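You operate a simulated robot arm through the tools that you are given. There is no shell and no other tool. Be economical: measure what you need, move in short steps, check, and stop when the job is done.

Carry out the task below with a simulated two-armed robot. There is one attempt and no reset: what you move stays moved.

## Task
Shut the dryer, press CHECK and dry the load on the heat that its chart gives.
Fine: wait for DONE.

Only the result counts: the job must be done as asked and must still hold three seconds after the hand-in. Knocking over, shifting, dropping, spilling or breaking anything else fails it.

## Robot
Two 7-joint arms with two-finger parallel grippers on one trunk, on a base that drives. Base frame: it is fixed to the floor where the robot stands at the start and does not move with it; the origin is under the middle of the robot, x ahead of it, y to its left, z up. Readings come in mm, degrees, newtons and seconds.
The left shoulder is at the start at [60, 143, 901], the right one opposite. With the tool pointing down near the work surface each hand reaches from about 100 to 700 mm from the robot's upright axis, wherever it stands, measured 20 degrees to its own side. Places, roughly: dryer check button [700, -400, 1000]; dryer dial [700, -300, 1000]; dryer door [600, -200, 700]; dryer panel [700, -400, 1100]; dryer start button [600, -400, 1000]; white towel (17x7x6 cm) [900, -400, 600]. Payload 1.57 kg a hand.
The tool frame of a hand sits at the grasp point between the pads (the TCP): z along the fingers, y along the line on which they close. The tips reach 30 mm beyond it. The gripper opens to 110 mm. The fingers are 24 mm wide and 12 mm thick; the gripper's body (48 by 112 mm) begins 78 mm behind the TCP.
Orientation is that of the tool frame in the base frame, as a unit quaternion [x, y, z, w]. With the fingers straight down and closing along the base's y, the tool's x points along the base's -x, its y along +y and its z along -z.

## Interface
- The arms move only by the tool play_rows. It takes "left_plan", "right_plan" or both (then of equal length, played together; a hand with none holds still); each is a list of rows, each a list of 7 numbers: the shift along the tool's x, y, z in mm, then the turn, a rotation vector about the tool's x, y, z in degrees, then the opening, from 0 (shut) to 1 (fully open). In form: [[dx, dy, dz, rx, ry, rz, fingers], ...]. A call has 1 to 8 rows; each row is the pose to reach, as a shift and turn from the pose commanded when the call began, along the tool's axes at that moment. Each row takes 0.2 s and may step no farther than 50 mm and 8.6 degrees from the row before; otherwise, or with a gripper value out of range, the whole call is refused. A pose out of reach is approached as far as the arm can. The call stops where the force on the tool passes 40 N (or 10 N more than at its start, if that is more) or the arm is blocked; 0.2 s more then pass. The fingers move at their own pace (about 45 mm/s each) and stop on an object; they squeeze with about 35 N. The grip force told is the motor's: it shows also when the fingers shut on nothing. Time passes only in rows, and 0.2 s behind the last, so rows that repeat a pose let the fingers close. The reply holds the time, the measured pose of the TCP, the force on the tool along the base axes, the opening and the grip force, in the units named above and with some noise, with the torque about the TCP (base axes, N m) and any sound that the robot's microphone picked up.
- Cameras (640 x 400 px; columns grow to the right, rows downward): "scene" is now at [47.7, -24.6, 1511.8]; the picture's right is [-0.30, -0.95, 0.00], its down [-0.70, 0.22, -0.68] and it looks along [0.65, -0.21, -0.73] (base axes); focal length 251 px, centre (320, 200). "left" rides on the left gripper at [70, -16, -141] in its tool frame; the picture's right is [0.23, 0.97, 0.00], its down [-0.86, 0.20, -0.48] and it looks along [-0.47, 0.11, 0.88] (tool axes); focal length 222 px, centre (320, 200). "right" rides on the right gripper at [70, 16, -141] in its tool frame; the picture's right is [-0.23, 0.97, 0.00], its down [-0.86, -0.20, -0.48] and it looks along [-0.47, -0.11, 0.88] (tool axes); focal length 222 px, centre (320, 200). There is no depth. A picture from a camera that has moved, and an enlarged one, comes with that camera's place and axes in the base frame and with its lens.
- grab_frame(camera): a new picture of that camera. It takes no simulated time.
- move_column(by): slides the trunk up (or, below 0, down) by that many mm; the arms and the scene camera ride with it, the base frame stays. It gives what a move gives, with no picture.
- steer(legs): drives the robot by 1 to 6 legs, each [ahead, left, turn to the left] in mm, mm and degrees, along the robot's own axes; the way and the turn of a leg run together, so that a leg with both is an arc; at most 1500 mm and 180 degrees a leg. The arms and the cameras ride along, it lands a little off, and it stops where it bumps. It gives what a move gives.
- head_to(pan, tilt): turns the head with the scene camera to pan (to the left, within 86 degrees either way) and tilt (down, from -29 to 69), counted from straight ahead of the robot. It gives what a move gives.
- enlarge(camera, box): a new picture of the part [left, top, right, bottom] of that camera's present view, enlarged. It takes no simulated time.
- job_done(): hands the job in; it is judged then, once.

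Work in short steps. Places have to be worked out from the pictures, the camera data and where the tool is seen: move nearer, look again, correct. Check each grasp and each placing, and mend what went wrong. You have 120 turns and 88 pictures in all, those below and enlarged ones among them. Open the grippers and draw the arms clear of the work before you hand the job in, unless the task says otherwise; then end with one line.

The tools are called after ">>>" as name(argument=value, ...) on one line, values as JSON. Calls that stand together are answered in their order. play_rows: Moves the arms, as the interface text tells. Its arguments: {"type":"object","properties":{"left_plan":{"type":"array"},"right_plan":{"type":"array"}},"required":[]} The other tools are called the same way: move_column (by) slides the trunk up or down; steer (legs) drives the base; head_to (pan, tilt) turns the head that bears the scene camera; grab_frame (camera) takes a picture; enlarge (camera, box) takes an enlarged picture of a part of a camera's view; job_done () hands the job in.

At the start:

```text
time_s: 0.0
left_eef_pos: [460.0, 24.0, 1000.0]
left_tcp_rot: [-0.001, 1.0, 0.0, 0.0]
left_ft_force: [0.1, 0.3, 0.2]
left_ft_torque: [0.01, -0.03, 0.0]
left_finger_gap: 110.1
left_grasp_force: 0.1
right_eef_pos: [367.6, -363.1, 999.9]
right_tcp_rot: [0.0, 1.0, 0.0, 0.0]
right_ft_force: [-1.1, -0.1, 1.5]
right_ft_torque: [0.01, 0.0, 0.02]
right_finger_gap: 109.9
right_grasp_force: 0.0
trunk travel left (down, up): [-500.0, 90.0]
robot x, y, heading: [0.1, -2.0, 0.2]
head pan, tilt: [-17.6, 46.9]
```

scene: 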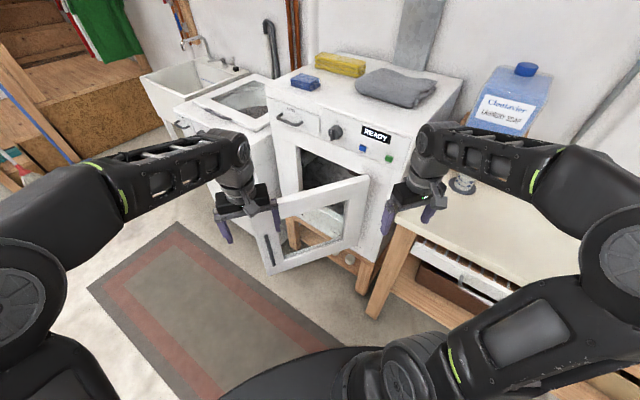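
right: 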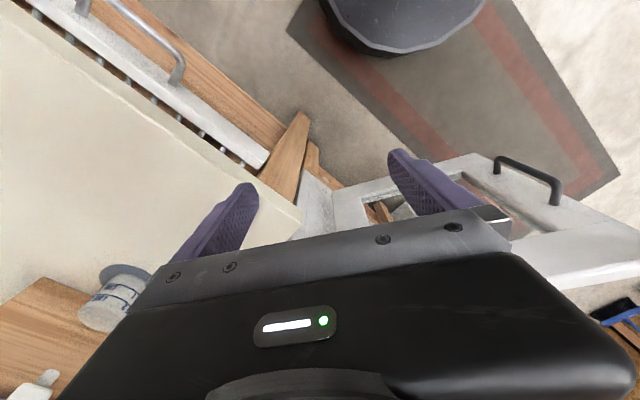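
left: 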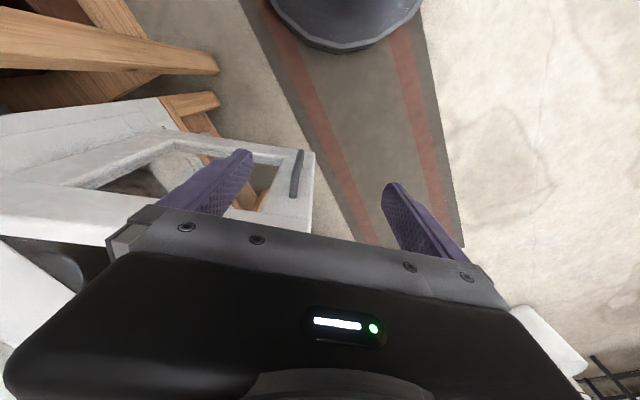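

The dryer stands ahead-right with its door ajar. I enlarge the panel and the door to read details.

>>> enlarge(camera="scene", box=[260, 80, 460, 205])

>>> enlarge(camera="scene", box=[220, 130, 420, 290])

```text
3.20 times, centred on (360, 142) of scene
camera zoom: at [47.7, -24.6, 1511.8], right [-0.3, -0.95, 0.0], down [-0.7, 0.22, -0.68], along [0.65, -0.21, -0.73], focal length 803 px, centre (192, 384)
```

zoom: 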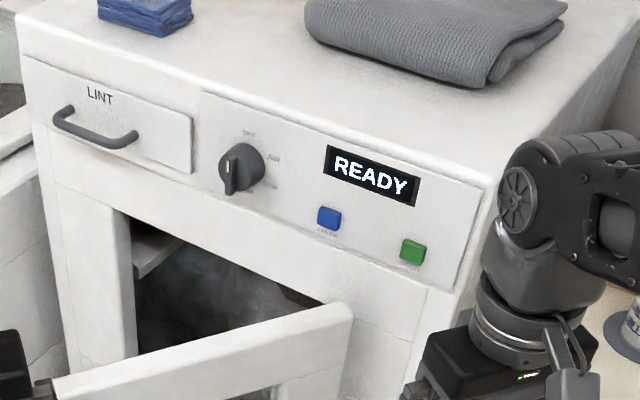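

```text
2.50 times, centred on (320, 210) of scene
camera zoom: at [47.7, -24.6, 1511.8], right [-0.3, -0.95, 0.0], down [-0.7, 0.22, -0.68], along [0.65, -0.21, -0.73], focal length 628 px, centre (320, 175)
```

zoom: 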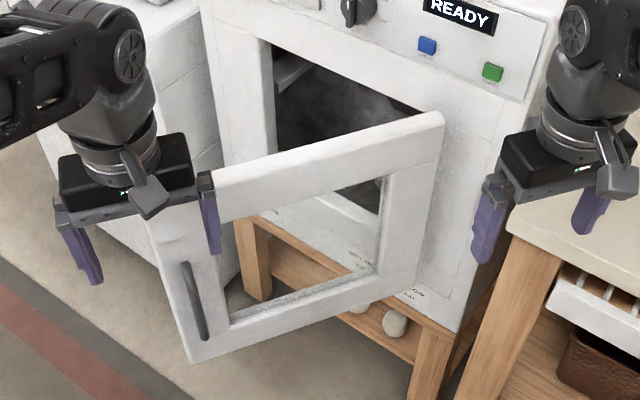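

Small print shows below the opening; it may be the chart. I zoom in on it and on the dial.

>>> enlarge(camera="scene", box=[320, 190, 380, 270])

>>> enlarge(camera="scene", box=[315, 112, 405, 168])

```text
5.00 times, centred on (350, 230) of scene
camera zoom: at [47.7, -24.6, 1511.8], right [-0.3, -0.95, 0.0], down [-0.7, 0.22, -0.68], along [0.65, -0.21, -0.73], focal length 1255 px, centre (170, 50)
```

zoom: 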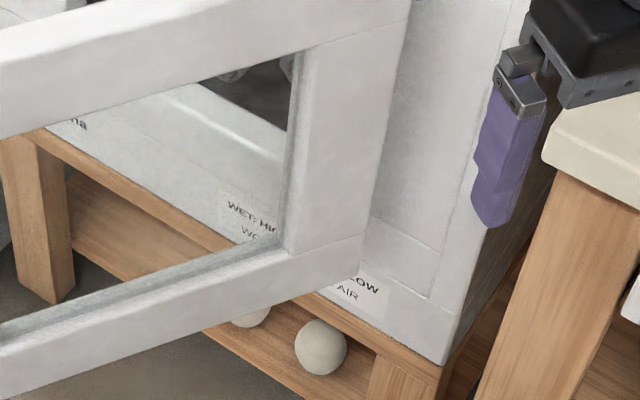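

```text
7.11 times, centred on (360, 140) of scene
camera zoom: at [47.7, -24.6, 1511.8], right [-0.3, -0.95, 0.0], down [-0.7, 0.22, -0.68], along [0.65, -0.21, -0.73], focal length 1785 px, centre (36, 627)
```

zoom: 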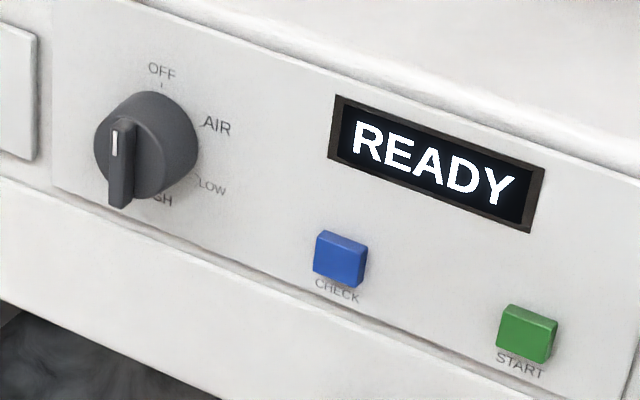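

The chart is on the dryer front below the door, partly hidden, so it should be readable once the door is shut. The front faces about 45° toward -x/+y, and I judge the door hinge near [640,-410] and its free edge near [597,30], z 500–900. I drive to stand square in front, at about 740 mm.

>>> steer(legs=[[0, 240, 0], [248, 0, 0], [0, 0, -46]])

>>> head_to(pan=0, tilt=40)

>>> grab_frame(camera="scene")

```text
time_s: 5.3
left_eef_pos: [581.9, -76.3, 1001.2]
left_tcp_rot: [0.391, 0.92, 0.0, 0.0]
left_ft_force: [0.3, 0.0, 0.9]
left_ft_torque: [0.02, -0.01, 0.01]
left_finger_gap: 109.9
left_grasp_force: 0.0
right_eef_pos: [240.0, -275.4, 1001.2]
right_tcp_rot: [0.392, 0.92, 0.0, 0.0]
right_ft_force: [-0.6, 0.1, 0.6]
right_ft_torque: [0.04, 0.01, 0.0]
right_finger_gap: 110.2
right_grasp_force: 0.0
trunk travel left (down, up): [-500.0, 90.0]
robot x, y, heading: [248.2, 240.4, -46.2]
head pan, tilt: [-17.6, 46.9]
```

```text
time_s: 6.1
left_eef_pos: [582.9, -76.0, 999.7]
left_tcp_rot: [0.391, 0.92, -0.001, 0.001]
left_ft_force: [-1.0, -0.3, -1.0]
left_ft_torque: [0.0, -0.01, 0.02]
left_finger_gap: 110.2
left_grasp_force: 0.1
right_eef_pos: [240.0, -275.0, 1000.2]
right_tcp_rot: [0.391, 0.92, 0.0, -0.001]
right_ft_force: [-0.3, 0.6, -0.1]
right_ft_torque: [-0.02, 0.01, -0.01]
right_finger_gap: 109.9
right_grasp_force: 0.1
trunk travel left (down, up): [-500.0, 90.0]
robot x, y, heading: [244.2, 241.7, -46.1]
head pan, tilt: [0.0, 40.0]
```

```text
80 pictures are left
camera scene: at [286.6, 200.0, 1521.7], right [-0.72, -0.69, 0.0], down [-0.45, 0.46, -0.77], along [0.53, -0.55, -0.64], focal length 251 px, centre (320, 200)
```

scene: 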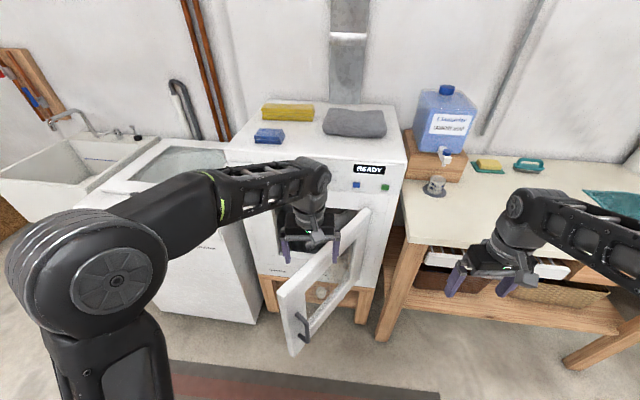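

The panel triangulates to about [641,-400,1081]. I zoom in to measure the front's orientation and the door.

>>> enlarge(camera="scene", box=[220, 90, 420, 215])

>>> enlarge(camera="scene", box=[240, 200, 420, 360])

```text
3.20 times, centred on (320, 152) of scene
camera zoom: at [286.6, 200.0, 1521.7], right [-0.72, -0.69, 0.0], down [-0.45, 0.46, -0.77], along [0.53, -0.55, -0.64], focal length 803 px, centre (320, 352)
```

zoom: 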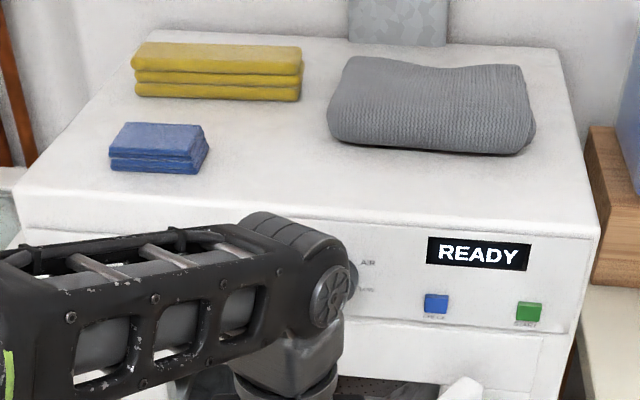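

```text
2.50 times, centred on (330, 280) of scene
camera zoom: at [286.6, 200.0, 1521.7], right [-0.72, -0.69, 0.0], down [-0.45, 0.46, -0.77], along [0.53, -0.55, -0.64], focal length 628 px, centre (295, 0)
```

zoom: 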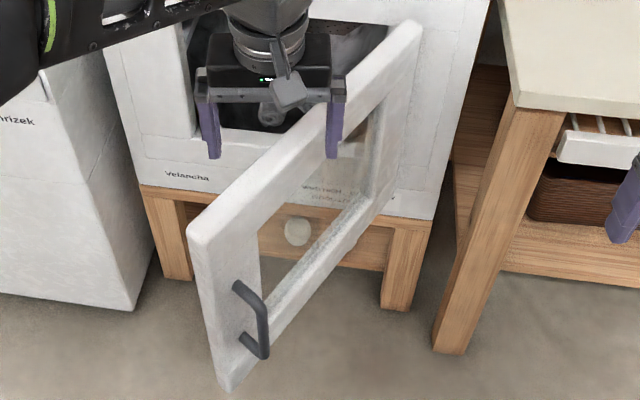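

The front plane heads about -54°, 595 mm wide, top z≈1116; the door is about 60° open with its outer face toward my right. I shut the left fingers, step back off the door plane and go down to z≈870.

>>> play_rows(left_plan=[[25, -15, 0, 0, 0, 0, 0], [40, -30, 20, 0, 0, 0, 0], [40, -30, 60, 0, 0, 0, 0], [40, -30, 100, 0, 0, 0, 0], [40, -30, 130, 0, 0, 0, 0]])

>>> grab_frame(camera="scene")

>>> grab_frame(camera="left")

```text
time_s: 7.3
left_eef_pos: [533.5, -68.2, 869.1]
left_tcp_rot: [0.391, 0.92, 0.0, 0.0]
left_ft_force: [0.0, -0.4, 0.0]
left_ft_torque: [-0.02, -0.02, -0.01]
left_finger_gap: 4.1
left_grasp_force: 0.2
right_eef_pos: [241.1, -275.7, 999.2]
right_tcp_rot: [0.391, 0.92, 0.0, 0.001]
right_ft_force: [0.4, -0.3, -0.3]
right_ft_torque: [-0.03, 0.02, 0.03]
right_finger_gap: 110.4
right_grasp_force: 0.0
trunk travel left (down, up): [-500.0, 90.0]
robot x, y, heading: [246.7, 240.4, -46.0]
head pan, tilt: [0.0, 40.0]
```

```text
77 pictures are left
camera scene: at [286.9, 199.8, 1521.7], right [-0.72, -0.69, 0.0], down [-0.45, 0.46, -0.77], along [0.53, -0.55, -0.64], focal length 251 px, centre (320, 200)
```

scene: 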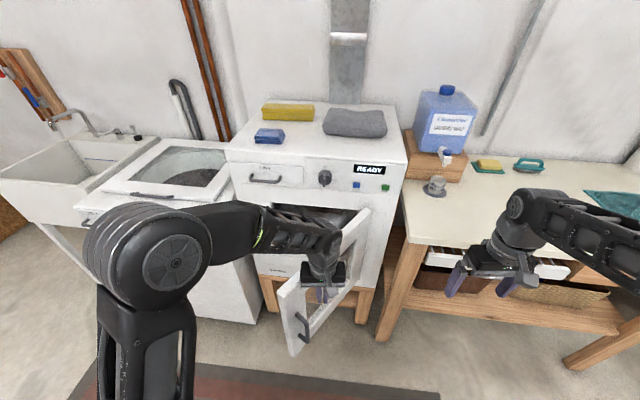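

```text
76 pictures are left
camera left: at [474.1, -29.5, 1011.0], right [0.54, 0.84, 0.0], down [0.74, -0.48, 0.48], along [0.4, -0.26, -0.88], focal length 222 px, centre (320, 200)
```

left: 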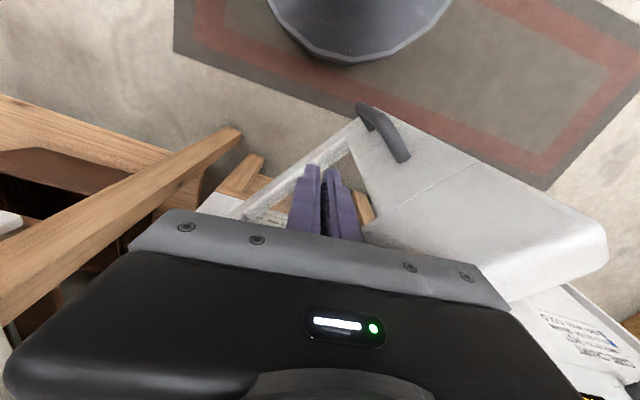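

The fingers are on the outer side of the door, above the handle. I push along the arc about the hinge.

>>> play_rows(left_plan=[[-20, 41, 0, 0, 0, 0, 0], [-40, 58, 0, 0, 0, 0, 0], [-58, 74, 0, 0, 0, 0, 0], [-76, 92, 0, 0, 0, 0, 0], [-95, 111, 0, 0, 0, 0, 0]])

>>> grab_frame(camera="scene")

```text
time_s: 8.5
left_eef_pos: [678.5, -59.3, 869.2]
left_tcp_rot: [0.391, 0.92, -0.001, 0.001]
left_ft_force: [0.5, 0.9, 0.5]
left_ft_torque: [-0.02, -0.04, 0.02]
left_finger_gap: 0.0
left_grasp_force: 20.9
right_eef_pos: [240.5, -276.0, 1000.5]
right_tcp_rot: [0.391, 0.92, -0.001, 0.0]
right_ft_force: [0.9, 0.1, 0.7]
right_ft_torque: [0.0, 0.01, 0.02]
right_finger_gap: 109.9
right_grasp_force: 0.0
trunk travel left (down, up): [-500.0, 90.0]
robot x, y, heading: [248.2, 241.5, -46.2]
head pan, tilt: [0.0, 40.0]
```

```text
75 pictures are left
camera scene: at [287.3, 200.1, 1521.7], right [-0.72, -0.69, 0.0], down [-0.45, 0.46, -0.77], along [0.53, -0.55, -0.64], focal length 251 px, centre (320, 200)
```

scene: 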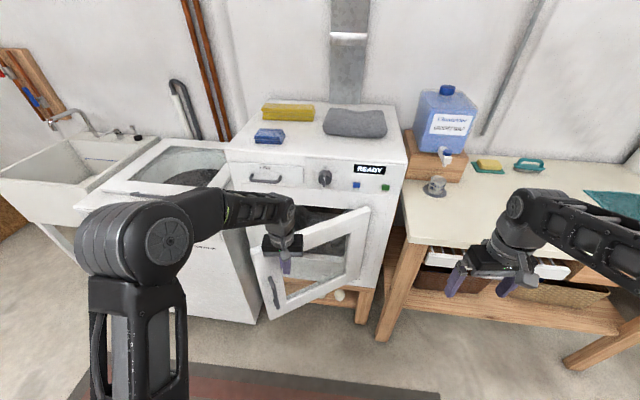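

The door is swinging with the fingers. I continue along the arc.

>>> play_rows(left_plan=[[-18, 17, 0, 0, 0, 0, 0], [-35, 32, 0, 0, 0, 0, 0], [-65, 48, 0, 0, 0, 0, 0], [-91, 60, 0, 0, 0, 0, 0], [-117, 68, 0, 0, 0, 0, 0], [-140, 74, 0, 0, 0, 0, 0]])

>>> grab_frame(camera="scene")

```text
time_s: 9.9
left_eef_pos: [829.9, -108.9, 868.7]
left_tcp_rot: [0.391, 0.92, 0.001, -0.001]
left_ft_force: [-0.1, -0.4, -0.3]
left_ft_torque: [0.02, 0.01, 0.0]
left_finger_gap: 0.0
left_grasp_force: 20.9
right_eef_pos: [241.3, -276.5, 999.5]
right_tcp_rot: [0.392, 0.92, 0.0, 0.0]
right_ft_force: [0.2, 0.8, -1.1]
right_ft_torque: [-0.01, 0.03, 0.01]
right_finger_gap: 109.9
right_grasp_force: 0.2
trunk travel left (down, up): [-500.0, 90.0]
robot x, y, heading: [246.3, 240.1, -46.1]
head pan, tilt: [0.0, 40.0]
```

```text
74 pictures are left
camera scene: at [287.2, 199.8, 1521.7], right [-0.72, -0.69, 0.0], down [-0.45, 0.46, -0.77], along [0.53, -0.55, -0.64], focal length 251 px, centre (320, 200)
```

scene: 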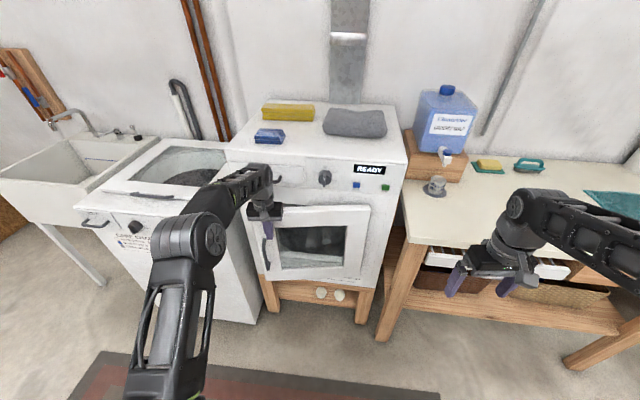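

The door is nearly shut; the wrist would hit the LINT handle if I kept pushing with the tool down, so I back off and pitch the gripper forward.

>>> play_rows(left_plan=[[40, 0, 0, 0, 0, 0, 0], [80, 0, 0, 0, -8.5, 0, 0], [110, 0, 0, 0, -17, 0, 0], [110, 0, 0, 0, -25.5, 0, 0], [110, 0, 0, 0, -34, 0, 0], [110, 0, 0, 0, -42.5, 0, 0], [110, 0, 0, 0, -51, 0, 0], [110, 0, 0, 0, -59.5, 0, 0]])

>>> play_rows(left_plan=[[0, 0, 0, 0, -8.5, 0, 0], [0, 0, 0, 0, -17, 0, 0], [0, 0, 0, 0, -25.5, 0, 0], [0, 0, 0, 0, -30.5, 0, 0]])

>>> grab_frame(camera="scene")

```text
time_s: 11.7
left_eef_pos: [753.6, -29.6, 869.9]
left_tcp_rot: [0.339, 0.799, -0.194, 0.457]
left_ft_force: [0.2, 0.1, 0.8]
left_ft_torque: [0.02, -0.01, -0.03]
left_finger_gap: 0.2
left_grasp_force: 20.9
right_eef_pos: [239.7, -276.4, 999.1]
right_tcp_rot: [0.391, 0.92, 0.0, -0.001]
right_ft_force: [-0.2, 0.1, -0.4]
right_ft_torque: [0.0, 0.04, 0.0]
right_finger_gap: 110.1
right_grasp_force: 0.1
trunk travel left (down, up): [-500.0, 90.0]
robot x, y, heading: [245.8, 235.9, -46.1]
head pan, tilt: [0.0, 40.0]
```

```text
time_s: 12.7
left_eef_pos: [753.1, -29.2, 870.3]
left_tcp_rot: [0.275, 0.65, -0.278, 0.652]
left_ft_force: [-0.2, -0.3, -0.6]
left_ft_torque: [0.0, 0.01, -0.01]
left_finger_gap: 0.3
left_grasp_force: 20.8
right_eef_pos: [240.6, -275.7, 1000.5]
right_tcp_rot: [0.391, 0.921, 0.001, 0.001]
right_ft_force: [0.1, -0.4, 0.4]
right_ft_torque: [-0.01, 0.01, 0.02]
right_finger_gap: 110.1
right_grasp_force: 0.0
trunk travel left (down, up): [-500.0, 90.0]
robot x, y, heading: [247.7, 234.5, -46.0]
head pan, tilt: [0.0, 40.0]
```

```text
73 pictures are left
camera scene: at [287.5, 200.6, 1521.8], right [-0.72, -0.69, 0.0], down [-0.45, 0.46, -0.77], along [0.53, -0.55, -0.64], focal length 251 px, centre (320, 200)
```

scene: 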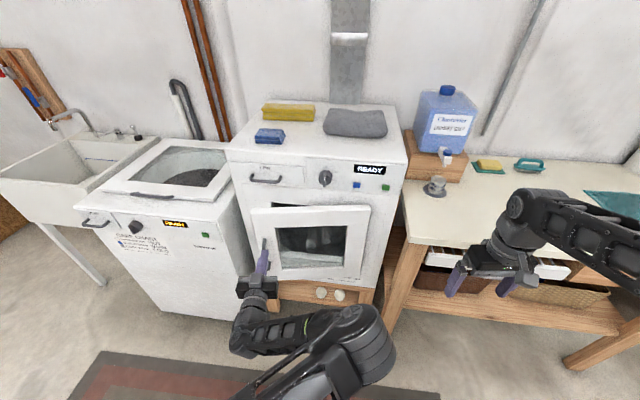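

Gripper now points straight at the door's free stile. I push forward.

>>> play_rows(left_plan=[[0, 0, 40, 0, 0, 0, 0], [0, 0, 80, 0, 0, 0, 0], [0, 0, 110, 0, 0, 0, 0], [0, 0, 135, 0, 0, 0, 0], [0, 0, 160, 0, 0, 0, 0], [0, 0, 185, 0, 0, 0, 0], [0, 0, 205, 0, 0, 0, 0], [0, 0, 225, 0, 0, 0, 0]])

>>> grab_frame(camera="scene")

```text
time_s: 14.1
left_eef_pos: [871.0, -152.7, 869.0]
left_tcp_rot: [0.276, 0.65, -0.277, 0.652]
left_ft_force: [-18.3, 17.3, 9.0]
left_ft_torque: [-0.22, -0.14, -0.33]
left_finger_gap: 0.0
left_grasp_force: 21.3
right_eef_pos: [240.2, -275.7, 999.6]
right_tcp_rot: [0.39, 0.921, 0.0, 0.0]
right_ft_force: [0.4, -0.9, -0.8]
right_ft_torque: [0.0, 0.05, 0.03]
right_finger_gap: 109.9
right_grasp_force: 0.0
trunk travel left (down, up): [-500.0, 90.0]
robot x, y, heading: [246.8, 240.4, -45.8]
head pan, tilt: [0.0, 40.0]
stopped in row 6 (left hand): the force on the tool passed its limit at 83 N (the readings are from after the stop); the commanded pose is now the measured one
```

```text
72 pictures are left
camera scene: at [285.7, 201.0, 1521.9], right [-0.72, -0.69, 0.0], down [-0.45, 0.46, -0.77], along [0.53, -0.55, -0.64], focal length 251 px, centre (320, 200)
```

scene: 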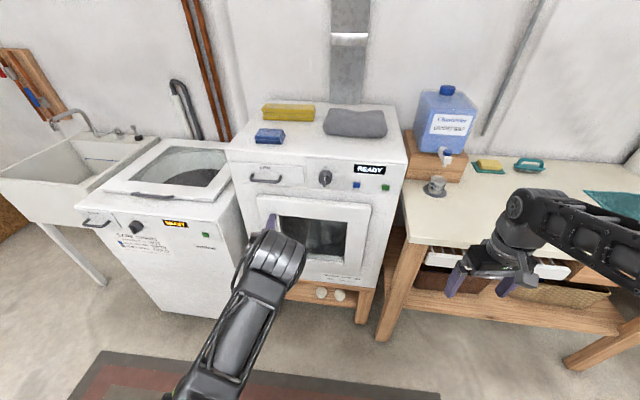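

Contact stopped firmly; the door looks shut. I check it and read the chart below.

>>> enlarge(camera="scene", box=[240, 185, 400, 285])

>>> enlarge(camera="scene", box=[310, 265, 374, 305])

```text
4.00 times, centred on (320, 235) of scene
camera zoom: at [285.7, 201.0, 1521.9], right [-0.72, -0.69, 0.0], down [-0.45, 0.46, -0.77], along [0.53, -0.55, -0.64], focal length 1004 px, centre (320, 60)
```

zoom: 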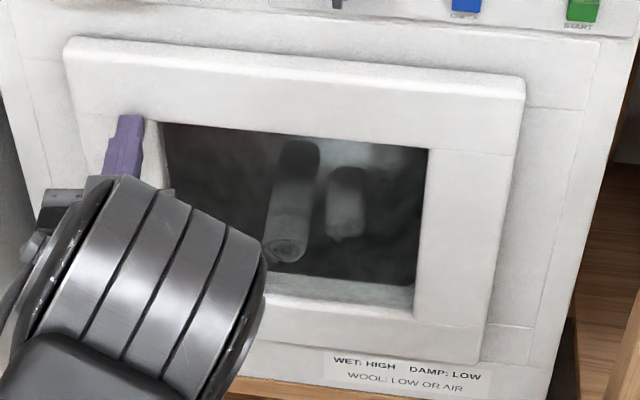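

```text
10.00 times, centred on (342, 285) of scene
camera zoom: at [285.7, 201.0, 1521.9], right [-0.72, -0.69, 0.0], down [-0.45, 0.46, -0.77], along [0.53, -0.55, -0.64], focal length 2510 px, centre (100, -650)
```

zoom: 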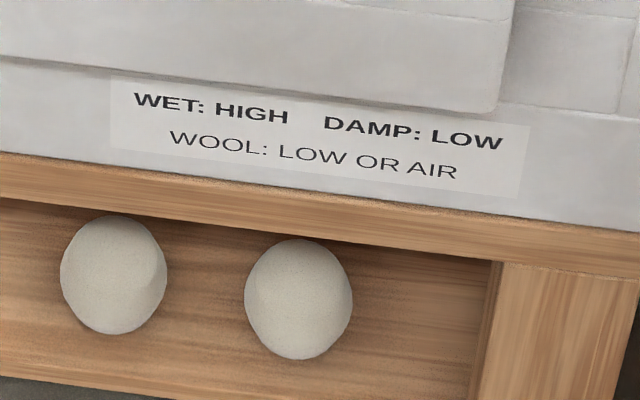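

Chart: WET: HIGH, DAMP: LOW, WOOL: LOW OR AIR. I press the door once more to be sure it's fully home.

>>> play_rows(left_plan=[[0, 0, 8, 0, 0, 0, 0], [0, 0, 16, 0, 0, 0, 0], [0, 0, 25, 0, 0, 0, 0]])

```text
time_s: 14.4
left_eef_pos: [870.8, -151.8, 870.1]
left_tcp_rot: [0.276, 0.65, -0.277, 0.652]
left_ft_force: [-18.7, 18.1, 9.7]
left_ft_torque: [-0.21, -0.1, -0.28]
left_finger_gap: 0.0
left_grasp_force: 21.5
right_eef_pos: [238.5, -272.7, 1001.6]
right_tcp_rot: [0.39, 0.921, -0.001, 0.002]
right_ft_force: [-0.7, 0.5, 0.2]
right_ft_torque: [0.03, 0.0, 0.0]
right_finger_gap: 109.8
right_grasp_force: 0.0
trunk travel left (down, up): [-500.0, 90.0]
robot x, y, heading: [246.2, 243.1, -46.1]
head pan, tilt: [0.0, 40.0]
stopped in row 1 (left hand): the force on the tool passed its limit at 49 N (the readings are from after the stop); the commanded pose is now the measured one
```

Door is solid shut. I withdraw the left hand, and bring it back and down out of the way.

>>> play_rows(left_plan=[[0, 0, -50, 0, 0, 0, 0], [0, 0, -100, 0, 0, 0, 0], [0, 0, -150, 0, 0, 0, 0], [0, 40, -190, 0, 0, 0, 0], [0, 80, -220, 0, 0, 0, 0], [0, 120, -250, 0, 0, 0, 0], [0, 150, -270, 0, 0, 0, 0]])

>>> steer(legs=[[0, 0, -8], [60, 70, 0]])

>>> grab_frame(camera="scene")

```text
refused: row 4 steps farther than a row can; nothing moved
```

```text
time_s: 15.1
left_eef_pos: [872.0, -151.0, 868.6]
left_tcp_rot: [0.274, 0.65, -0.276, 0.653]
left_ft_force: [-12.8, 11.7, 6.6]
left_ft_torque: [-0.14, -0.06, -0.18]
left_finger_gap: 0.0
left_grasp_force: 21.4
right_eef_pos: [234.8, -274.4, 1001.3]
right_tcp_rot: [0.393, 0.92, 0.0, 0.001]
right_ft_force: [0.3, -0.1, -0.3]
right_ft_torque: [-0.02, -0.02, 0.01]
right_finger_gap: 110.1
right_grasp_force: 0.0
trunk travel left (down, up): [-500.0, 90.0]
robot x, y, heading: [242.4, 243.8, -46.3]
head pan, tilt: [0.0, 40.0]
stopped in leg 1: the force on the tool passed its limit at 51 N (the readings are from after the stop); the commanded pose is now the measured one
```

```text
69 pictures are left
camera scene: at [282.7, 203.4, 1521.8], right [-0.72, -0.69, 0.0], down [-0.44, 0.46, -0.77], along [0.53, -0.55, -0.64], focal length 251 px, centre (320, 200)
```

scene: 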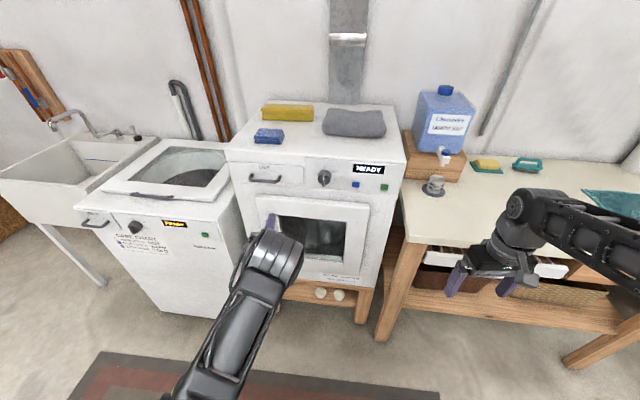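

The retreat was refused for step size and the drive stopped at once without harm. I retreat with smaller steps first.

>>> play_rows(left_plan=[[0, 0, -45, 0, 0, 0, 0], [0, 0, -90, 0, 0, 0, 0], [0, 0, -135, 0, 0, 0, 0], [0, 0, -180, 0, 0, 0, 0], [0, 30, -215, 0, 0, 0, 0], [0, 60, -245, 0, 0, 0, 0], [0, 90, -275, 0, 0, 0, 0]])

```text
time_s: 16.7
left_eef_pos: [742.2, 56.1, 866.8]
left_tcp_rot: [0.268, 0.656, -0.269, 0.652]
left_ft_force: [-0.1, 1.0, -0.6]
left_ft_torque: [0.01, 0.01, -0.01]
left_finger_gap: 0.3
left_grasp_force: 21.4
left hand out of reach, approached as far as the arm can: row 6, 7
right_eef_pos: [237.2, -274.3, 1000.4]
right_tcp_rot: [0.393, 0.919, 0.001, 0.0]
right_ft_force: [0.1, 0.2, 0.3]
right_ft_torque: [0.01, -0.01, -0.03]
right_finger_gap: 110.2
right_grasp_force: 0.2
trunk travel left (down, up): [-500.0, 90.0]
robot x, y, heading: [246.6, 241.2, -46.5]
head pan, tilt: [0.0, 40.0]
```

Left hand is clear, still 200 mm short of the front. Now I turn square to the front and shift left and a little forward.

>>> steer(legs=[[0, 0, -8], [60, 70, 0]])

>>> grab_frame(camera="scene")

>>> enlarge(camera="scene", box=[300, 130, 420, 205])

```text
time_s: 18.4
left_eef_pos: [806.0, -17.4, 865.8]
left_tcp_rot: [0.314, 0.636, -0.313, 0.631]
left_ft_force: [0.3, 0.3, 0.3]
left_ft_torque: [-0.01, 0.01, 0.02]
left_finger_gap: 0.0
left_grasp_force: 20.7
right_eef_pos: [258.2, -277.3, 999.2]
right_tcp_rot: [0.456, 0.89, -0.001, -0.001]
right_ft_force: [0.3, -0.6, 0.1]
right_ft_torque: [0.02, 0.04, 0.0]
right_finger_gap: 110.3
right_grasp_force: 0.0
trunk travel left (down, up): [-500.0, 90.0]
robot x, y, heading: [336.0, 231.8, -54.1]
head pan, tilt: [0.0, 40.0]
```

```text
68 pictures are left
camera scene: at [372.7, 188.1, 1521.7], right [-0.81, -0.58, 0.0], down [-0.38, 0.52, -0.77], along [0.45, -0.62, -0.64], focal length 251 px, centre (320, 200)
```

scene: 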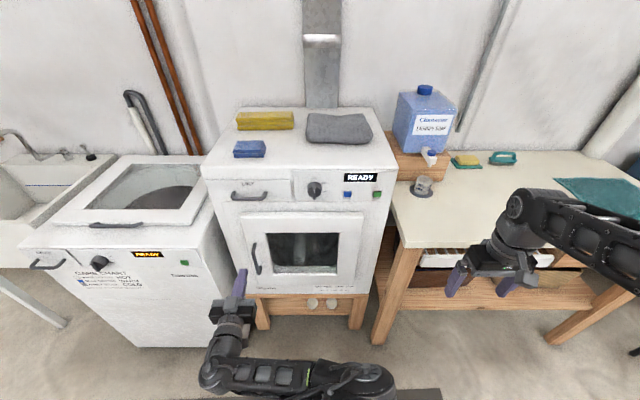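

```text
5.33 times, centred on (360, 168) of scene
camera zoom: at [372.7, 188.1, 1521.7], right [-0.81, -0.58, 0.0], down [-0.38, 0.52, -0.77], along [0.45, -0.62, -0.64], focal length 1339 px, centre (107, 373)
```

zoom: 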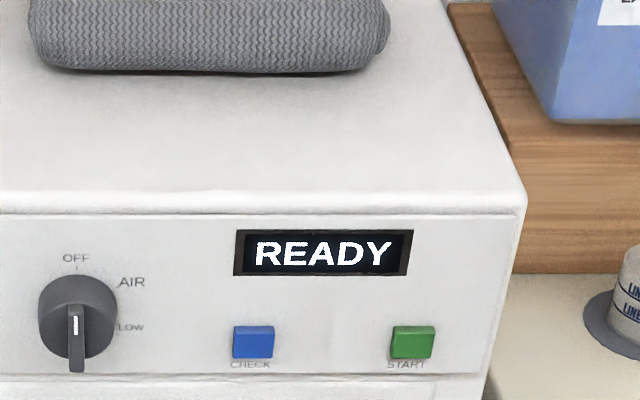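

Now squared up (heading -54.1°). I pitch the right gripper forward in place, shutting its fingers.

>>> play_rows(right_plan=[[-15, 10, 0, 0, -8.5, 0, 0], [-30, 20, 0, 0, -17, 0, 0], [-45, 30, 0, 0, -25.5, 0, 0], [-60, 40, 0, 0, -34, 0, 0], [-75, 50, 0, 0, -42.5, 0, 0], [-90, 60, 0, 0, -51, 0, 0], [-105, 70, 0, 0, -59.5, 0, 0], [-120, 80, 0, 0, -68, 0, 0]])

>>> play_rows(right_plan=[[0, 0, 0, 0, -8, 0, 0], [0, 0, 0, 0, -16, 0, 0], [0, 0, 0, 0, -22, 0, 0]])

>>> grab_frame(camera="right")

>>> grab_frame(camera="scene")

```text
time_s: 20.2
left_eef_pos: [805.4, -19.2, 867.0]
left_tcp_rot: [0.315, 0.636, -0.314, 0.63]
left_ft_force: [-0.4, -0.6, -0.7]
left_ft_torque: [0.03, 0.02, -0.03]
left_finger_gap: 0.2
left_grasp_force: 21.5
right_eef_pos: [400.2, -358.4, 1005.8]
right_tcp_rot: [0.378, 0.739, -0.255, 0.497]
right_ft_force: [-0.8, -0.2, -0.4]
right_ft_torque: [0.01, 0.0, -0.01]
right_finger_gap: 0.2
right_grasp_force: 21.0
right hand out of reach, approached as far as the arm can: row 7, 8
trunk travel left (down, up): [-500.0, 90.0]
robot x, y, heading: [335.4, 231.3, -54.3]
head pan, tilt: [0.0, 40.0]
```

```text
time_s: 21.0
left_eef_pos: [804.5, -18.6, 866.4]
left_tcp_rot: [0.315, 0.636, -0.313, 0.631]
left_ft_force: [0.0, 0.8, -0.1]
left_ft_torque: [-0.01, -0.02, 0.0]
left_finger_gap: 0.0
left_grasp_force: 21.1
right_eef_pos: [402.3, -374.1, 1003.4]
right_tcp_rot: [0.322, 0.629, -0.322, 0.63]
right_ft_force: [0.0, 0.3, -0.6]
right_ft_torque: [0.02, 0.0, 0.01]
right_finger_gap: 0.1
right_grasp_force: 21.5
right hand out of reach, approached as far as the arm can: row 1, 2, 3
trunk travel left (down, up): [-500.0, 90.0]
robot x, y, heading: [339.1, 230.6, -54.2]
head pan, tilt: [0.0, 40.0]
```

```text
66 pictures are left
camera right: at [332.7, -249.3, 932.7], right [0.79, 0.57, 0.23], down [-0.44, 0.27, 0.85], along [0.43, -0.78, 0.47], focal length 222 px, centre (320, 200)
```

right: 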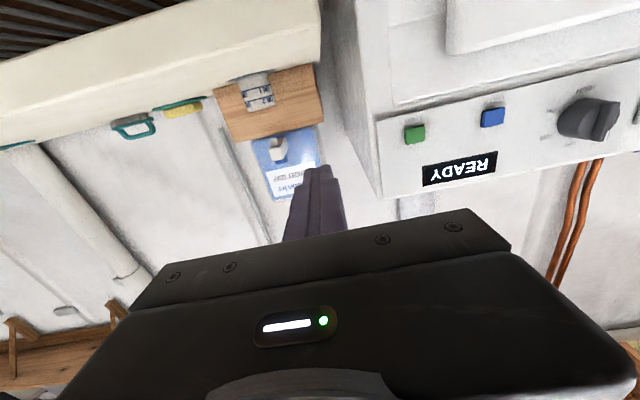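

```text
65 pictures are left
camera scene: at [371.0, 187.9, 1521.7], right [-0.81, -0.58, 0.0], down [-0.38, 0.52, -0.77], along [0.45, -0.62, -0.64], focal length 251 px, centre (320, 200)
```

scene: 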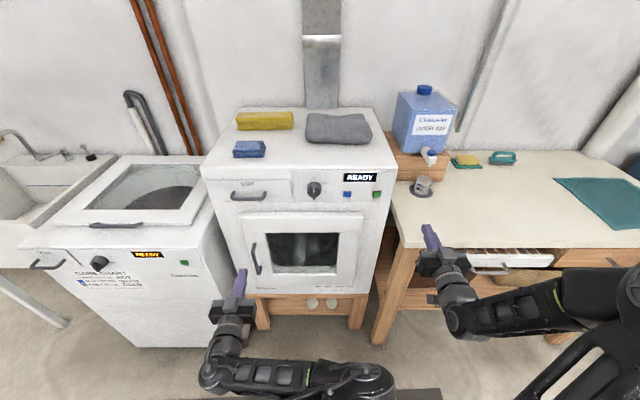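

From both cameras CHECK is at about [667,-370,1023]. I move the right fingertips in front of it: 217 mm left, 20 up.

>>> play_rows(right_plan=[[-4, 44, 0, 0, 0, 0, 0], [-8, 88, 0, 0, 0, 0, 0], [-12, 132, 0, 0, 0, 0, 0], [-16, 176, 0, 0, 0, 0, 0], [-20, 217, 30, 0, 0, 0, 0], [-20, 217, 70, 0, 0, 0, 0]])

>>> grab_frame(camera="right")

>>> enlarge(camera="scene", box=[280, 140, 440, 240])

```text
refused: row 5 steps farther than a row can; nothing moved
```

```text
64 pictures are left
camera right: at [332.7, -249.3, 932.7], right [0.79, 0.57, 0.23], down [-0.44, 0.27, 0.85], along [0.43, -0.78, 0.47], focal length 222 px, centre (320, 200)
```

right: 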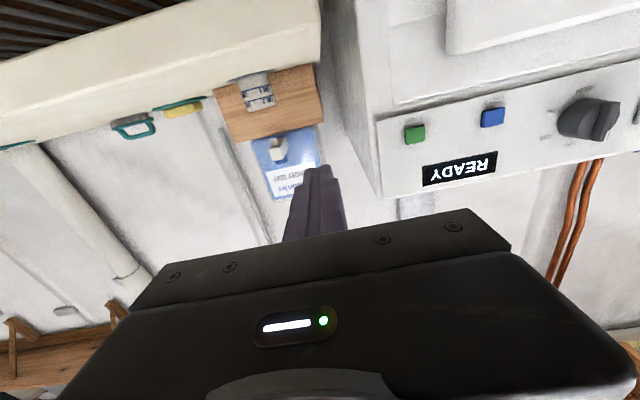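

```text
4.00 times, centred on (360, 190) of scene
camera zoom: at [371.0, 187.9, 1521.7], right [-0.81, -0.58, 0.0], down [-0.38, 0.52, -0.77], along [0.45, -0.62, -0.64], focal length 1004 px, centre (160, 240)
```

zoom: 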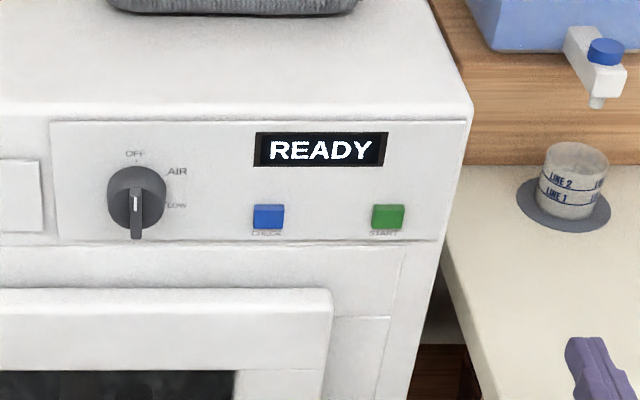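

Step too long; I redo it with smaller steps.

>>> play_rows(right_plan=[[-4, 44, 0, 0, 0, 0, 0], [-8, 88, 0, 0, 0, 0, 0], [-12, 132, 0, 0, 0, 0, 0], [-16, 176, 0, 0, 0, 0, 0], [-20, 217, 10, 0, 0, 0, 0], [-20, 217, 50, 0, 0, 0, 0], [-20, 217, 75, 0, 0, 0, 0]])

>>> grab_frame(camera="right")

>>> enlarge(camera="scene", box=[280, 140, 440, 240])

```text
time_s: 22.6
left_eef_pos: [804.5, -18.3, 865.6]
left_tcp_rot: [0.315, 0.636, -0.313, 0.631]
left_ft_force: [-0.1, 0.0, 0.1]
left_ft_torque: [-0.02, 0.02, 0.0]
left_finger_gap: 0.0
left_grasp_force: 21.1
right_eef_pos: [621.7, -306.9, 1021.9]
right_tcp_rot: [0.323, 0.63, -0.322, 0.629]
right_ft_force: [0.2, -0.6, 0.6]
right_ft_torque: [0.04, -0.01, 0.01]
right_finger_gap: 0.3
right_grasp_force: 21.4
right hand out of reach, approached as far as the arm can: row 1, 2, 3, 4
trunk travel left (down, up): [-500.0, 90.0]
robot x, y, heading: [338.5, 231.8, -54.4]
head pan, tilt: [0.0, 40.0]
```

```text
62 pictures are left
camera right: at [552.4, -182.9, 952.0], right [0.79, 0.57, 0.23], down [-0.44, 0.27, 0.86], along [0.43, -0.78, 0.47], focal length 222 px, centre (320, 200)
```

right: 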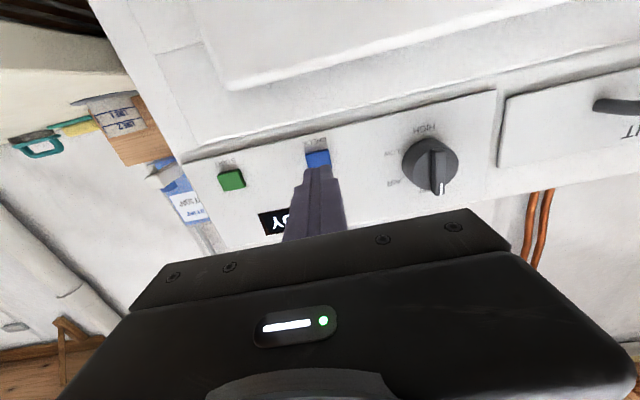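

```text
4.00 times, centred on (360, 190) of scene
camera zoom: at [371.1, 188.0, 1521.7], right [-0.81, -0.58, 0.0], down [-0.38, 0.52, -0.77], along [0.45, -0.62, -0.64], focal length 1004 px, centre (160, 240)
```

zoom: 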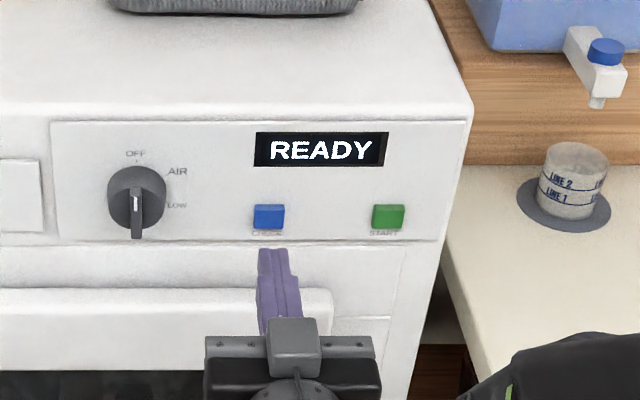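

Fingertips line up with CHECK about 48 mm away; the dial's mark points to OFF. I press CHECK gently, and retreat.

>>> play_rows(right_plan=[[0, 0, 30, 0, 0, 0, 0], [0, 0, 42, 0, 0, 0, 0], [0, 0, 47, 0, 0, 0, 0], [0, 0, 51, 0, 0, 0, 0], [0, 0, 54, 0, 0, 0, 0]])

>>> enlarge(camera="scene", box=[280, 140, 440, 240])

```text
time_s: 24.0
left_eef_pos: [802.8, -16.2, 867.3]
left_tcp_rot: [0.314, 0.635, -0.314, 0.632]
left_ft_force: [-0.5, -0.1, -0.5]
left_ft_torque: [0.0, 0.0, -0.02]
left_finger_gap: 0.1
left_grasp_force: 21.4
right_eef_pos: [651.2, -346.0, 1022.3]
right_tcp_rot: [0.321, 0.631, -0.321, 0.629]
right_ft_force: [-15.6, 18.4, 6.8]
right_ft_torque: [-0.17, -0.13, -0.06]
right_finger_gap: 0.1
right_grasp_force: 22.1
trunk travel left (down, up): [-500.0, 90.0]
robot x, y, heading: [337.1, 233.5, -54.5]
head pan, tilt: [0.0, 40.0]
heard: click
stopped in row 5 (right hand): the force on the tool passed its limit at 41 N (the readings are from after the stop); the commanded pose is now the measured one
```

```text
4.00 times, centred on (360, 190) of scene
camera zoom: at [367.5, 192.4, 1522.1], right [-0.81, -0.58, 0.0], down [-0.37, 0.52, -0.77], along [0.45, -0.62, -0.64], focal length 1004 px, centre (160, 240)
```

zoom: 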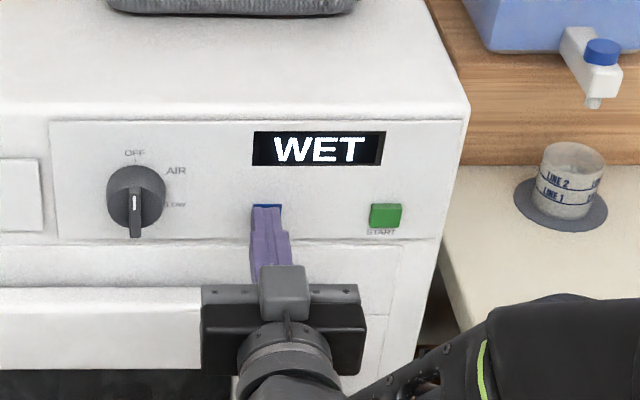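

Display reads WET, so the chart gives HIGH. I retreat and move in front of the dial (about [745,-299,1050]), opening the fingers partly.

>>> play_rows(right_plan=[[0, 0, -40, 0, 0, 0, 0], [0, 0, -80, 0, 0, 0, 0.3], [-14, 40, -80, 0, 0, 0, 0.4], [-28, 75, -80, 0, 0, 0, 0.4], [-28, 105, -80, 0, 0, 0, 0.4], [-28, 105, -80, 0, 0, 0, 0.4]])

>>> grab_frame(camera="right")

>>> enlarge(camera="scene", box=[260, 140, 420, 240])

```text
time_s: 25.4
left_eef_pos: [804.2, -16.9, 865.2]
left_tcp_rot: [0.314, 0.636, -0.313, 0.631]
left_ft_force: [-0.6, -0.3, -0.1]
left_ft_torque: [0.02, -0.01, 0.0]
left_finger_gap: 0.0
left_grasp_force: 21.3
right_eef_pos: [691.5, -221.6, 1048.0]
right_tcp_rot: [0.322, 0.632, -0.321, 0.628]
right_ft_force: [-0.2, -0.6, 0.6]
right_ft_torque: [0.01, 0.01, -0.01]
right_finger_gap: 43.7
right_grasp_force: 0.0
trunk travel left (down, up): [-500.0, 90.0]
robot x, y, heading: [337.3, 231.0, -54.2]
head pan, tilt: [0.0, 40.0]
```

```text
59 pictures are left
camera right: at [621.2, -97.6, 979.8], right [0.79, 0.57, 0.23], down [-0.44, 0.27, 0.86], along [0.43, -0.78, 0.46], focal length 222 px, centre (320, 200)
```

right: 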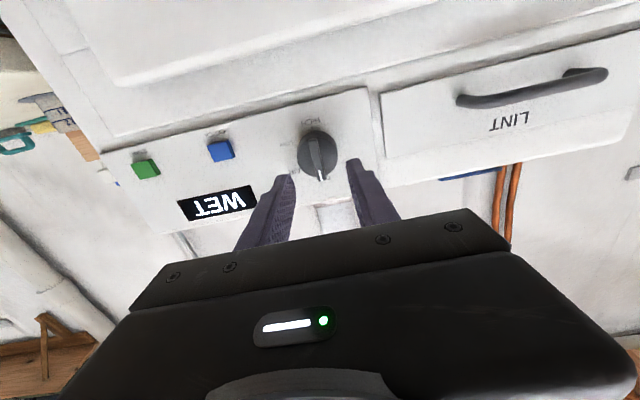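

```text
4.00 times, centred on (340, 190) of scene
camera zoom: at [370.6, 188.7, 1521.7], right [-0.81, -0.58, 0.0], down [-0.38, 0.52, -0.77], along [0.45, -0.62, -0.64], focal length 1004 px, centre (240, 240)
```

zoom: 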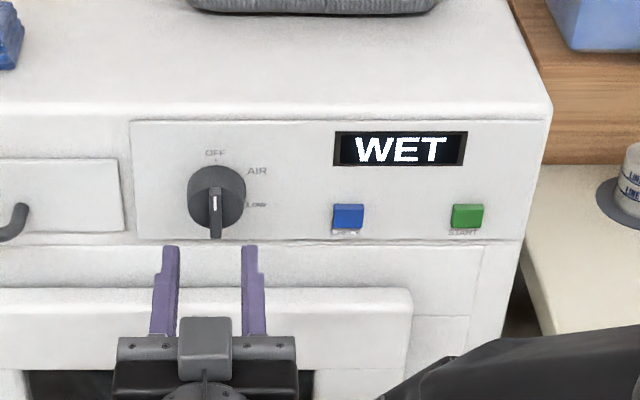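

The fingers straddle the bar well. I zoom in on the dial to read its marks and the bar's depth.

>>> enlarge(camera="right", box=[270, 100, 366, 200])

```text
4.00 times, centred on (318, 150) of right
camera zoom: at [621.2, -97.6, 979.8], right [0.79, 0.57, 0.23], down [-0.44, 0.27, 0.86], along [0.43, -0.78, 0.46], focal length 888 px, centre (328, 400)
```

zoom: 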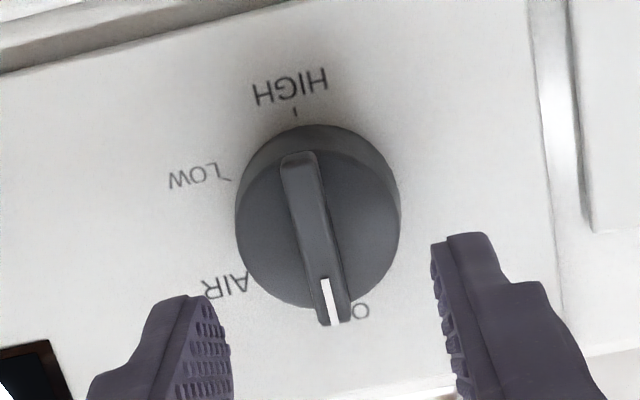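

HIGH is 180° clockwise from OFF. I narrow the fingers and advance toward the bar slowly.

>>> play_rows(right_plan=[[-2, 0, 25, 0, 0, 0, 0.28], [-2, 0, 45, 0, 0, 0, 0.28], [-2, 0, 55, 0, 0, 0, 0.28], [-2, 0, 60, 0, 0, 0, 0.28]])

>>> enlarge(camera="right", box=[240, 80, 400, 220])

>>> enlarge(camera="scene", box=[280, 155, 360, 205])

```text
time_s: 26.4
left_eef_pos: [802.2, -15.8, 866.4]
left_tcp_rot: [0.314, 0.635, -0.313, 0.632]
left_ft_force: [0.7, 0.7, -0.3]
left_ft_torque: [0.02, -0.01, 0.01]
left_finger_gap: 0.2
left_grasp_force: 20.9
right_eef_pos: [721.7, -262.5, 1049.6]
right_tcp_rot: [0.32, 0.634, -0.319, 0.628]
right_ft_force: [-17.8, 17.2, 4.9]
right_ft_torque: [-0.36, -0.24, -0.57]
right_finger_gap: 34.0
right_grasp_force: 1.9
trunk travel left (down, up): [-500.0, 90.0]
robot x, y, heading: [338.4, 232.1, -54.1]
head pan, tilt: [0.0, 40.0]
stopped in row 4 (right hand): the force on the tool passed its limit at 47 N (the readings are from after the stop); the commanded pose is now the measured one
```

```text
2.86 times, centred on (320, 150) of right
camera zoom: at [651.2, -138.2, 980.9], right [0.79, 0.57, 0.22], down [-0.44, 0.26, 0.86], along [0.43, -0.77, 0.46], focal length 635 px, centre (320, 343)
```

zoom: 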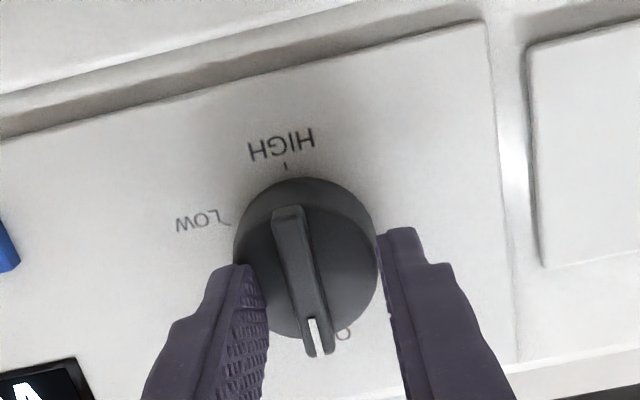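

```text
8.00 times, centred on (320, 180) of scene
camera zoom: at [366.4, 192.9, 1522.0], right [-0.81, -0.58, 0.0], down [-0.37, 0.52, -0.77], along [0.45, -0.62, -0.64], focal length 2008 px, centre (320, 360)
```

zoom: 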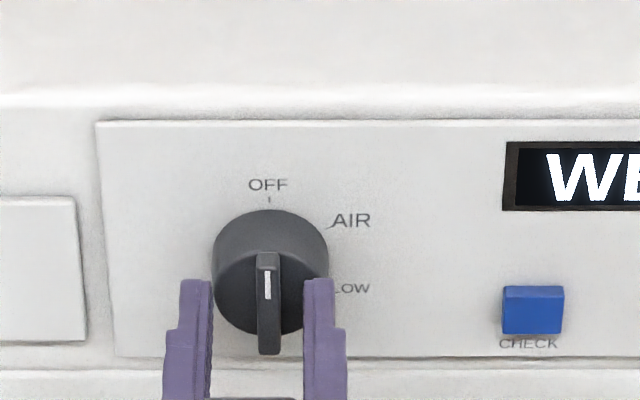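

The tips touch the knob disc, and the bar is about 4 mm to the right of the middle. I back off 4 mm, shift, and close on the bar.

>>> play_rows(right_plan=[[0, 0, -5, 0, 0, 0, 0.32], [0, -4, -5, 0, 0, 0, 0.3], [0, -4, -3, 0, 0, 0, 0.1], [0, -4, -3, 0, 0, 0, 0], [0, -4, -3, 0, 0, 0, 0], [0, -4, -3, 0, 0, 0, 0]])

>>> enlarge(camera="right", box=[240, 80, 400, 220])

>>> enlarge(camera="scene", box=[280, 155, 360, 205])

```text
time_s: 27.8
left_eef_pos: [802.9, -17.4, 866.9]
left_tcp_rot: [0.315, 0.636, -0.313, 0.632]
left_ft_force: [0.2, -0.6, -0.8]
left_ft_torque: [-0.03, -0.02, 0.0]
left_finger_gap: 0.0
left_grasp_force: 21.3
right_eef_pos: [718.8, -265.1, 1046.6]
right_tcp_rot: [0.321, 0.635, -0.319, 0.627]
right_ft_force: [-10.0, 9.2, -2.5]
right_ft_torque: [-0.16, -0.29, -0.36]
right_finger_gap: 8.7
right_grasp_force: 27.6
trunk travel left (down, up): [-500.0, 90.0]
robot x, y, heading: [336.5, 234.8, -54.1]
head pan, tilt: [0.0, 40.0]
```

```text
2.86 times, centred on (320, 150) of right
camera zoom: at [647.7, -140.4, 979.0], right [0.79, 0.57, 0.22], down [-0.44, 0.26, 0.86], along [0.44, -0.78, 0.46], focal length 635 px, centre (320, 343)
```

zoom: 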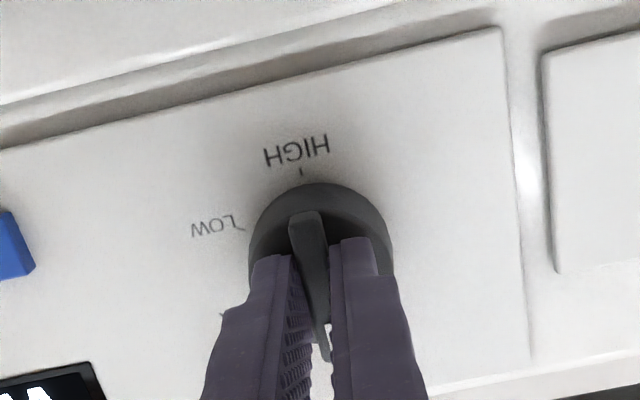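

```text
8.00 times, centred on (320, 180) of scene
camera zoom: at [368.7, 190.6, 1521.7], right [-0.81, -0.58, 0.0], down [-0.37, 0.52, -0.77], along [0.45, -0.62, -0.64], focal length 2008 px, centre (320, 360)
```

zoom: 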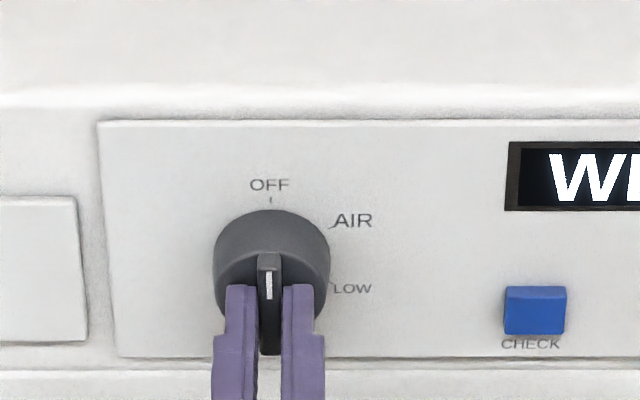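

Bar gripped (8.7 mm). I turn clockwise about the tool axis.

>>> play_rows(right_plan=[[0, 0, 0, 0, 0, 8, 0], [0, 0, 0, 0, 0, 16, 0], [0, 0, 0, 0, 0, 24, 0], [0, 0, 0, 0, 0, 32, 0], [0, 0, 0, 0, 0, 40, 0], [0, 0, 0, 0, 0, 48, 0], [0, 0, 0, 0, 0, 56, 0], [0, 0, 0, 0, 0, 64, 0]])

>>> enlarge(camera="scene", box=[280, 155, 360, 205])

```text
time_s: 29.6
left_eef_pos: [804.1, -15.7, 865.1]
left_tcp_rot: [0.314, 0.636, -0.313, 0.632]
left_ft_force: [0.3, 0.4, 0.1]
left_ft_torque: [-0.06, 0.01, 0.0]
left_finger_gap: 0.0
left_grasp_force: 21.6
right_eef_pos: [719.6, -265.2, 1048.3]
right_tcp_rot: [0.608, 0.368, 0.063, 0.701]
right_ft_force: [-5.5, 11.4, 0.9]
right_ft_torque: [-0.01, 0.03, 0.83]
right_finger_gap: 9.0
right_grasp_force: 27.9
trunk travel left (down, up): [-500.0, 90.0]
robot x, y, heading: [334.4, 231.0, -54.0]
head pan, tilt: [0.0, 40.0]
```

```text
8.00 times, centred on (320, 180) of scene
camera zoom: at [369.3, 191.0, 1521.8], right [-0.81, -0.58, 0.0], down [-0.38, 0.52, -0.77], along [0.45, -0.62, -0.64], focal length 2008 px, centre (320, 360)
```

zoom: 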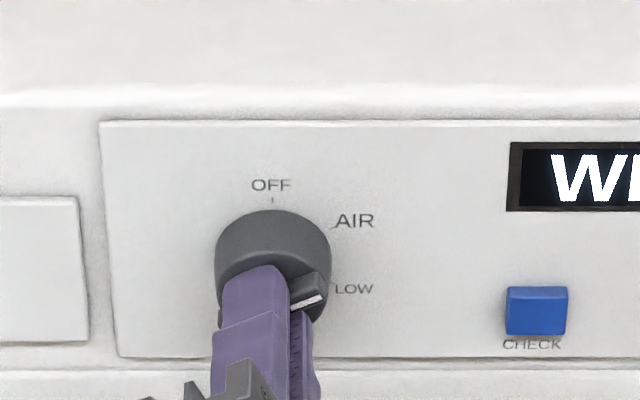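

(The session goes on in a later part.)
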